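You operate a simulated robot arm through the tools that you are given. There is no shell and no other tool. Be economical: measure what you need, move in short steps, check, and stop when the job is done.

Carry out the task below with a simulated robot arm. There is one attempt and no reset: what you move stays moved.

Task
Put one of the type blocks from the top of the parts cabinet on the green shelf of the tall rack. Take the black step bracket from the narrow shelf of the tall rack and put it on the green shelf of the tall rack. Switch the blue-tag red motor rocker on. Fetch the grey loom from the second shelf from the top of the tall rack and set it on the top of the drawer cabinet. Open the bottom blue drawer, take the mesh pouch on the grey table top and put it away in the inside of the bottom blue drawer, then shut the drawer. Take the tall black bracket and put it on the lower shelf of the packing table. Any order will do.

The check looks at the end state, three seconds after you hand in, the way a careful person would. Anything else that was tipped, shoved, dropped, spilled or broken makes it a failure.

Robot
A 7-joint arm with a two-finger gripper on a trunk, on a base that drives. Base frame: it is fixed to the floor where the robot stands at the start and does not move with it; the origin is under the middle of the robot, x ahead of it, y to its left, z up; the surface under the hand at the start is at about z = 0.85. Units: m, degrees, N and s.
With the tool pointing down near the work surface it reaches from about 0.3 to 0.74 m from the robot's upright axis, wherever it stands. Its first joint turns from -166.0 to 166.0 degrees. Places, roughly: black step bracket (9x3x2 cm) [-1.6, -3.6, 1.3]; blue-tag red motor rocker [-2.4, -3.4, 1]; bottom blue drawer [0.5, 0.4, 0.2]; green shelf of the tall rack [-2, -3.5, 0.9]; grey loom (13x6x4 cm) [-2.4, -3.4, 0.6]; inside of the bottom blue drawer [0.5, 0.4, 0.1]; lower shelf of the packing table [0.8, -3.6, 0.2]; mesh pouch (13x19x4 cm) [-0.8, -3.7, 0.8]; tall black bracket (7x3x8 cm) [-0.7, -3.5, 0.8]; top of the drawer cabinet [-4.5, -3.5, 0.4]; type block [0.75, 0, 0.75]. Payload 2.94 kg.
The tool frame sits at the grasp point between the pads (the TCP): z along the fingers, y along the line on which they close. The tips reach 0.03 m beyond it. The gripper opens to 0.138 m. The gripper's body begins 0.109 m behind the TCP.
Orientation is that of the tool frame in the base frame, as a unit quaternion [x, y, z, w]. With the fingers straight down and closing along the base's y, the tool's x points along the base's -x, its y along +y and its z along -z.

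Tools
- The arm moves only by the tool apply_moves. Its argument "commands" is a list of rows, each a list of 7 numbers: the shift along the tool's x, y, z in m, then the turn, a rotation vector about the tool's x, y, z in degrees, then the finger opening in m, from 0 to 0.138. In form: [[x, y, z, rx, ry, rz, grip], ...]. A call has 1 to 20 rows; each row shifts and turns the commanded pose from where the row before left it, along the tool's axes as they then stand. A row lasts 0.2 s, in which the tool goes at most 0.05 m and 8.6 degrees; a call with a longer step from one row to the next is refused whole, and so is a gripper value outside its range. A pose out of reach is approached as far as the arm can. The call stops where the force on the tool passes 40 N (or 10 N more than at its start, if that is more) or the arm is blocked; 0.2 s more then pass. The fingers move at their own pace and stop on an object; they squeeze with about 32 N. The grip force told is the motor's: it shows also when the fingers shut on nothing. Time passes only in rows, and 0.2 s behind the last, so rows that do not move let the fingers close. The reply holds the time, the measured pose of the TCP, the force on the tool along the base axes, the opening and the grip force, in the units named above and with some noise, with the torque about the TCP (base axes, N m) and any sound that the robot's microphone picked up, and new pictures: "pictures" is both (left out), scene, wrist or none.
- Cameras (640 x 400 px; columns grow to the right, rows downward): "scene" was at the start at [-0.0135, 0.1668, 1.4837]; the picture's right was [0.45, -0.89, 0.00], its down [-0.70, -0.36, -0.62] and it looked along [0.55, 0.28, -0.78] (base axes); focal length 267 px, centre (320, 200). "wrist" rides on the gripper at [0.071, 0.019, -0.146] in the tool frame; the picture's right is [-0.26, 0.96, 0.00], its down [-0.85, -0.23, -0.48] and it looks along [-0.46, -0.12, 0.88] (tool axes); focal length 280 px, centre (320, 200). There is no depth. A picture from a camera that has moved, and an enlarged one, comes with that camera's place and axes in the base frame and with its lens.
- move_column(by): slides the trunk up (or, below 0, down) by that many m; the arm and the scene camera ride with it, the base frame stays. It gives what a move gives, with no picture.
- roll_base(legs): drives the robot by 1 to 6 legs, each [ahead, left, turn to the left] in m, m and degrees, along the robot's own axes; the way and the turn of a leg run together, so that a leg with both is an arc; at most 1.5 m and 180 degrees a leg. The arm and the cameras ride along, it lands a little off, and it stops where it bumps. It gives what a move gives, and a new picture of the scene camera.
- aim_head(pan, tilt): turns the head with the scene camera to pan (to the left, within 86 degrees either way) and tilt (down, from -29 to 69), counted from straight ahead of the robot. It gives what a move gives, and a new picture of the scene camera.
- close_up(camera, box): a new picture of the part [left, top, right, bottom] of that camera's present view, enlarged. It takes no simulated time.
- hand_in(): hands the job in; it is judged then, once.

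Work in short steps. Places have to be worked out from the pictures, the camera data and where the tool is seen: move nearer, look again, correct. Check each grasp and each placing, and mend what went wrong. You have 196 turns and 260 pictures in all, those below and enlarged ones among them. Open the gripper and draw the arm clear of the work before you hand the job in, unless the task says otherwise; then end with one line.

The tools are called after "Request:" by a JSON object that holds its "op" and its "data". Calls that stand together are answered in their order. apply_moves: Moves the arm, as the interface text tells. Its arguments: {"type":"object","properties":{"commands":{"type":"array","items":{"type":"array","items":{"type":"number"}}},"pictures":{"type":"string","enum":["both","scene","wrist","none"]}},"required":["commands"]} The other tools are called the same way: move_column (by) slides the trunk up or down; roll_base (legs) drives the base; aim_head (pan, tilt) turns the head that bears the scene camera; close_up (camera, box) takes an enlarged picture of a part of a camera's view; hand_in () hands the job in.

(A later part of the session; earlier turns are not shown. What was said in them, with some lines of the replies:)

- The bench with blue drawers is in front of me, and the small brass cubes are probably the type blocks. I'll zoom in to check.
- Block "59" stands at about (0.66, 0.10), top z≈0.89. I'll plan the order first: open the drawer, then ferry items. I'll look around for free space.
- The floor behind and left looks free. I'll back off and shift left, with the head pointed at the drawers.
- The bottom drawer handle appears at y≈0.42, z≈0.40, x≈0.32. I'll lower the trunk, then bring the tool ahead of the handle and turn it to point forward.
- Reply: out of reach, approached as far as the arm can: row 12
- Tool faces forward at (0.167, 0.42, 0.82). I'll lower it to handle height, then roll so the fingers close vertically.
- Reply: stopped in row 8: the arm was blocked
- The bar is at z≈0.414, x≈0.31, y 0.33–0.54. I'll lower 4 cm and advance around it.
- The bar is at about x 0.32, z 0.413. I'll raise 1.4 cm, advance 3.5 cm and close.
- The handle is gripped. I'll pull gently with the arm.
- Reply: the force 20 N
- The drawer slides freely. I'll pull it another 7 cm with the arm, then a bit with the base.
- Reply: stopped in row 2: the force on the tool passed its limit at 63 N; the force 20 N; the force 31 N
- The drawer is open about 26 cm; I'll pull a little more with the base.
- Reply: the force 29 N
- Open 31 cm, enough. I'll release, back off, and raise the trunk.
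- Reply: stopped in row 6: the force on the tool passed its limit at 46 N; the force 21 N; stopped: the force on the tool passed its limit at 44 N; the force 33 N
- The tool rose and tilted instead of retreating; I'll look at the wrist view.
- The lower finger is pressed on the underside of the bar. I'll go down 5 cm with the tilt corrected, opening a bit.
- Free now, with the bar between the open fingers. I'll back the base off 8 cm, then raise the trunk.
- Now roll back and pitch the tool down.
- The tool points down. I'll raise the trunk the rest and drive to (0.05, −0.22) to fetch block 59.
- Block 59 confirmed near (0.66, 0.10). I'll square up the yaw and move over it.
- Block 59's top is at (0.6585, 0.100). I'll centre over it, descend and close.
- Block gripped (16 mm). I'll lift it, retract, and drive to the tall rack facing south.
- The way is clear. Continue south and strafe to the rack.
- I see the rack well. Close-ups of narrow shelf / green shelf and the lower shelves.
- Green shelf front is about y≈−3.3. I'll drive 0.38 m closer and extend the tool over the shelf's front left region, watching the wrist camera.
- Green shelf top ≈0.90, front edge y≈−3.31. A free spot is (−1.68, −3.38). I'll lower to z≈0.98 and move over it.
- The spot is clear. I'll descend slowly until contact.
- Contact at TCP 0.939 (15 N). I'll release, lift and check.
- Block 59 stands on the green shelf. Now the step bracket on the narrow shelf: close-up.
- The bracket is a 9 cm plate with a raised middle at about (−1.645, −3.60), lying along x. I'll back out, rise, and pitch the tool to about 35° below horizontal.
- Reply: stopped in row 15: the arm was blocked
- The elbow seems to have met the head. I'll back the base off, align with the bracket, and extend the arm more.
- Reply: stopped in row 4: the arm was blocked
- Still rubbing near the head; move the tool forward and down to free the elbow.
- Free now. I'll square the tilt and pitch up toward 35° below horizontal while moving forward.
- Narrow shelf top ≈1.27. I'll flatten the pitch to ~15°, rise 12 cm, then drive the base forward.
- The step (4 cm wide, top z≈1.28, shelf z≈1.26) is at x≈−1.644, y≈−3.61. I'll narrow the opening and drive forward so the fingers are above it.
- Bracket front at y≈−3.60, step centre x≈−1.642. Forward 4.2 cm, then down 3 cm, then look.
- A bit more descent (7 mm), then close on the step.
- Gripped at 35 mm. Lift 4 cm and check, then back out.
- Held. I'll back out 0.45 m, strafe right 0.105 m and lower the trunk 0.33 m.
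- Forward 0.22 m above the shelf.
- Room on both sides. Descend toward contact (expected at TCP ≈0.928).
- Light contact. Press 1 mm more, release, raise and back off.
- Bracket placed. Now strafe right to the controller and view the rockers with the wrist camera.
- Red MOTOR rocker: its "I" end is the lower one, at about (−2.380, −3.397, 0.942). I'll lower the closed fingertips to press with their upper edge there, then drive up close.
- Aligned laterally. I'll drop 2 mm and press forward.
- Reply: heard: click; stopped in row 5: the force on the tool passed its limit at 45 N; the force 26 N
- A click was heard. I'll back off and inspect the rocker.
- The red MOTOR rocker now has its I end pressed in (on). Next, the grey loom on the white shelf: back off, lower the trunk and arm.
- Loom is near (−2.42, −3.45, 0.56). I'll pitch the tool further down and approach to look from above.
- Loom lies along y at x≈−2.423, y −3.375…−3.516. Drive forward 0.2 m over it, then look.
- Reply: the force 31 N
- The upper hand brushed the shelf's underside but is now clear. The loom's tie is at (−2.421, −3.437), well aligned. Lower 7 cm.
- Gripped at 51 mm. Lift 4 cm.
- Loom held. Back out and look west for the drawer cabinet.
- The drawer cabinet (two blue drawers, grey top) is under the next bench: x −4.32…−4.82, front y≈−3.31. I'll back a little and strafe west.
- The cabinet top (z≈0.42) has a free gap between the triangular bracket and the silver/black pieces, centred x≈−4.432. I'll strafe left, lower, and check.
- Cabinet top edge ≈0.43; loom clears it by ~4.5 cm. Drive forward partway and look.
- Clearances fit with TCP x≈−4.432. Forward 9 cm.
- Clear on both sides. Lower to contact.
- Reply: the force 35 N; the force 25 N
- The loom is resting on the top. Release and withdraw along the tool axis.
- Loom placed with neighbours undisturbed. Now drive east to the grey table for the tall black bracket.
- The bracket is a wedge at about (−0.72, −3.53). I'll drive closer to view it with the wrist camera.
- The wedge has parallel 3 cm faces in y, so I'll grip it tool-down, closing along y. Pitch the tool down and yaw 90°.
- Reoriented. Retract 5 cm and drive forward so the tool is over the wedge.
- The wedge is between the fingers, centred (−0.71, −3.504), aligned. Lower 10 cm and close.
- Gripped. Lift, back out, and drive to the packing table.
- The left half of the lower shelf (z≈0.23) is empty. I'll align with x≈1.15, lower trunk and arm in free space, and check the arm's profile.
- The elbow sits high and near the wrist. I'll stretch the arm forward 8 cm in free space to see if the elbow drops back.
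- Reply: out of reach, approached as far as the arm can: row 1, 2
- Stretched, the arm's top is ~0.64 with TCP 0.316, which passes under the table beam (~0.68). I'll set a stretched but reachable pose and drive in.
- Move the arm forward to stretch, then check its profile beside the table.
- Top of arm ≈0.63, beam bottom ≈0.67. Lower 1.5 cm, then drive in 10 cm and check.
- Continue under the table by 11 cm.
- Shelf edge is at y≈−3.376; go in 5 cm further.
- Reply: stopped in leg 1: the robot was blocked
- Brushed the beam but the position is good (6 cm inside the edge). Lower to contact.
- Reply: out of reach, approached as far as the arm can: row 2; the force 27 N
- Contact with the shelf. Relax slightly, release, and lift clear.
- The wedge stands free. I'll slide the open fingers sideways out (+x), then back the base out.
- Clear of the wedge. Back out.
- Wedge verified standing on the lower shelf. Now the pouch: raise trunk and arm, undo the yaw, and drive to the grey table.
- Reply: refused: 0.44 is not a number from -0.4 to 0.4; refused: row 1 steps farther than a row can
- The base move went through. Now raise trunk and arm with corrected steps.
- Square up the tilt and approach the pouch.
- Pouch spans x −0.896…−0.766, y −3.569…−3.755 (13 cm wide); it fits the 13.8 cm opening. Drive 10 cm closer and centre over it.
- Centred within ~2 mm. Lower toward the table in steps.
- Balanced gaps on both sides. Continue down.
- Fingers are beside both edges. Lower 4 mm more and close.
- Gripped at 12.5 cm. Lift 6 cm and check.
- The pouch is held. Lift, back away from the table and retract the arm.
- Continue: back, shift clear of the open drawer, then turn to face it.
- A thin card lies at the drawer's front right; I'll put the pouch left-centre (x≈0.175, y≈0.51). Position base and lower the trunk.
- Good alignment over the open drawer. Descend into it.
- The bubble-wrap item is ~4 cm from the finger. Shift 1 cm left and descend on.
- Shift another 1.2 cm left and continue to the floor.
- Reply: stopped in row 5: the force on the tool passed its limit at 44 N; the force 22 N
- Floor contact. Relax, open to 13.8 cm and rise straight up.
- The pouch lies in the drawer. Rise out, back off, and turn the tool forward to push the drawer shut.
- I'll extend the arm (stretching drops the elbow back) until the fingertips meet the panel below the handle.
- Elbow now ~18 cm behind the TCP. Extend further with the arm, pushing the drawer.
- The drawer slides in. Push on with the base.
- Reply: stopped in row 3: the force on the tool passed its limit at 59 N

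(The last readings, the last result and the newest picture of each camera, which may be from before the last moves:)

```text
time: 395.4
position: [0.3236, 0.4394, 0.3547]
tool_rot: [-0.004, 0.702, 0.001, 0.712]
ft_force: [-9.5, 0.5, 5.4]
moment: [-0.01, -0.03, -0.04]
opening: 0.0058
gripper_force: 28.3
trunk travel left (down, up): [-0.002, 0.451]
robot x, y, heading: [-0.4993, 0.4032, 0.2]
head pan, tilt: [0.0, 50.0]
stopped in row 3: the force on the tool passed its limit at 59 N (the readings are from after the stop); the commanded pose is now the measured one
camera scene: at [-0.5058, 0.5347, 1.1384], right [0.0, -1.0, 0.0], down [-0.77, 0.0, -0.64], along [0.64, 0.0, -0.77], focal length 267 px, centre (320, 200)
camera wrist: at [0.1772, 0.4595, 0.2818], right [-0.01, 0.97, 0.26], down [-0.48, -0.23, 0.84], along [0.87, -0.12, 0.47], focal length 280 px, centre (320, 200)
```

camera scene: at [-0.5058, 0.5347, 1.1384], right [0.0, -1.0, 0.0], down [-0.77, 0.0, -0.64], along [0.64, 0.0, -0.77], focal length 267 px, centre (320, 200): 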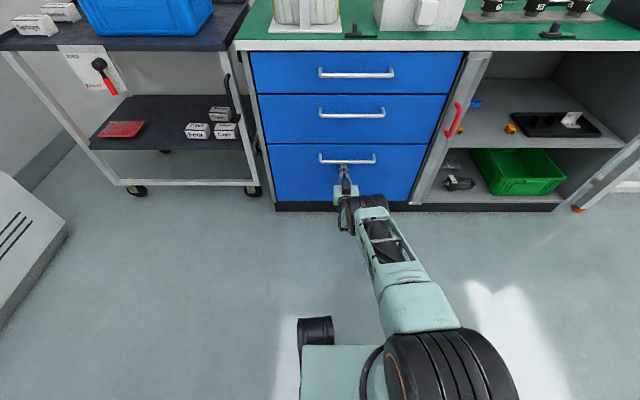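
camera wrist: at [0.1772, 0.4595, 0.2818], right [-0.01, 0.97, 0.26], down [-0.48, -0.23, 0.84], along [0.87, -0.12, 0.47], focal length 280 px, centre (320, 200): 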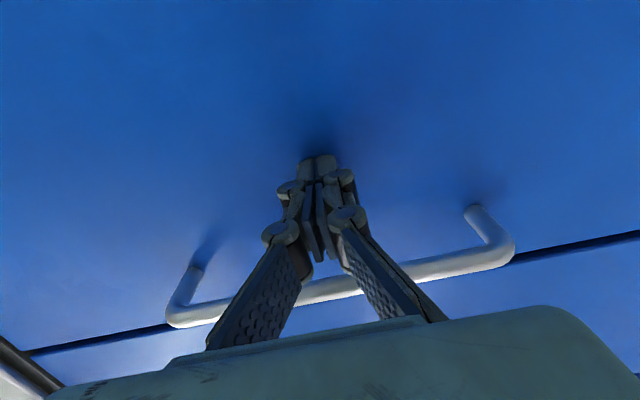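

The drawer is flush. Back the tool off, open the gripper and check.

Request:
{"op": "apply_moves", "data": {"commands": [[0, 0, -0.03, 0, 0, 0, 0], [0, 0, -0.04, 0, 0, 0, 0]], "pictures": "none"}}

Request:
{"op": "roll_base", "data": {"legs": [[-0.2, 0, 0]]}}

Request:
{"op": "apply_moves", "data": {"commands": [[0, 0, 0, 0, 0, 0, 0.08], [0, 0, 0, 0, 0, 0, 0.08], [0, 0, 0, 0, 0, 0, 0.08]]}}

Request:
{"op": "close_up", "data": {"camera": "scene", "box": [220, 0, 480, 240]}}

```text
time: 396.0
position: [0.2544, 0.4404, 0.3546]
tool_rot: [-0.004, 0.703, 0.001, 0.711]
ft_force: [-0.4, 0.0, 0.6]
moment: [-0.01, 0.04, 0.01]
opening: 0.0
gripper_force: 28.4
trunk travel left (down, up): [-0.002, 0.451]
robot x, y, heading: [-0.501, 0.4045, 0.2]
head pan, tilt: [0.0, 50.0]
```

```text
time: 397.6
position: [0.0554, 0.4391, 0.3536]
tool_rot: [-0.004, 0.704, 0.001, 0.71]
ft_force: [-0.6, 1.0, 0.0]
moment: [0.02, 0.02, -0.01]
opening: 0.0002
gripper_force: 28.7
trunk travel left (down, up): [-0.002, 0.451]
robot x, y, heading: [-0.7016, 0.4016, 0.2]
head pan, tilt: [0.0, 50.0]
camera scene: at [-0.7035, 0.5342, 1.1383], right [0.0, -1.0, 0.0], down [-0.77, 0.0, -0.64], along [0.64, 0.0, -0.77], focal length 267 px, centre (320, 200)
```

scene: 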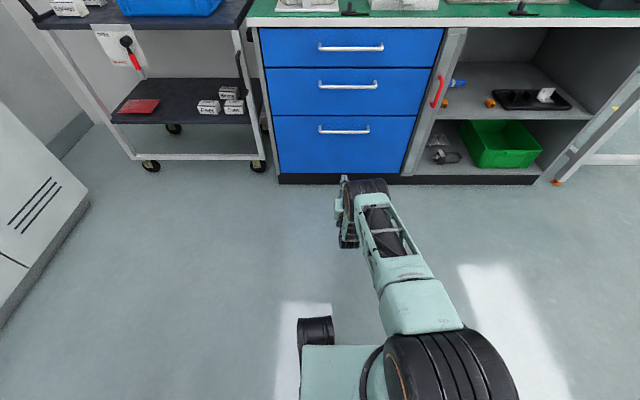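

```text
time: 398.4
position: [0.056, 0.4398, 0.3536]
tool_rot: [-0.004, 0.703, 0.001, 0.711]
ft_force: [1.5, 0.0, -0.6]
moment: [0.01, 0.02, -0.04]
opening: 0.0801
gripper_force: 0.1
trunk travel left (down, up): [-0.002, 0.451]
robot x, y, heading: [-0.6959, 0.4019, 0.3]
head pan, tilt: [0.0, 50.0]
camera scene: at [-0.7035, 0.5342, 1.1383], right [0.0, -1.0, 0.0], down [-0.77, 0.0, -0.64], along [0.64, 0.0, -0.77], focal length 267 px, centre (320, 200)
camera wrist: at [-0.0911, 0.4586, 0.281], right [-0.01, 0.97, 0.26], down [-0.48, -0.23, 0.84], along [0.88, -0.12, 0.47], focal length 280 px, centre (320, 200)
```

scene: 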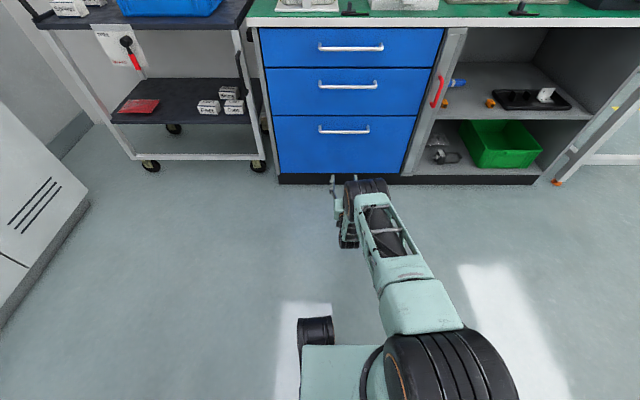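
wrist: 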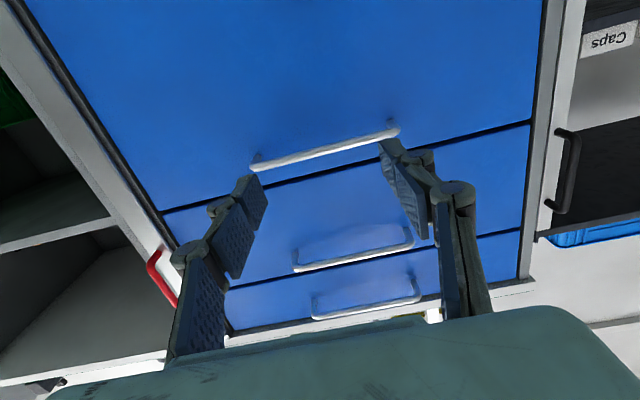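

```text
1.67 times, centred on (350, 120) of scene
camera zoom: at [-0.7035, 0.5342, 1.1383], right [0.0, -1.0, 0.0], down [-0.77, 0.0, -0.64], along [0.64, 0.0, -0.77], focal length 445 px, centre (270, 333)
```

zoom: 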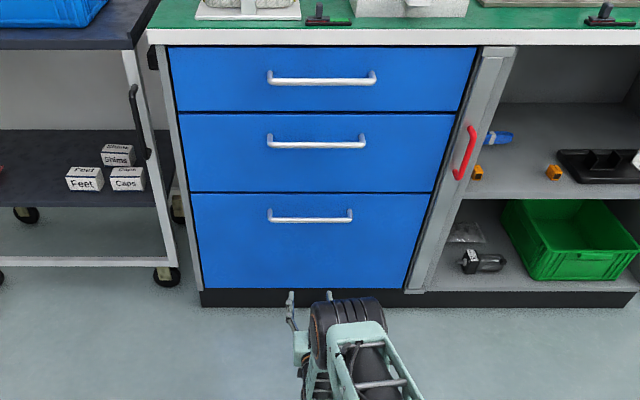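

The bottom drawer is shut with the pouch inside, the arm is clear and the gripper is open. All the tasks were checked as I went, so I hand in.

Request:
{"op": "hand_in", "data": {}}

```text
The job is handed in.
```

All six parts are done and the job is handed in: type block 59 and the step bracket are on the green shelf, the motor rocker is on, the loom is on the drawer cabinet, the pouch is in the shut bottom drawer, and the tall bracket stands on the packing table's lower shelf. The arm lightly brushed the rack's green shelf and the packing table's beam; I saw nothing displaced.
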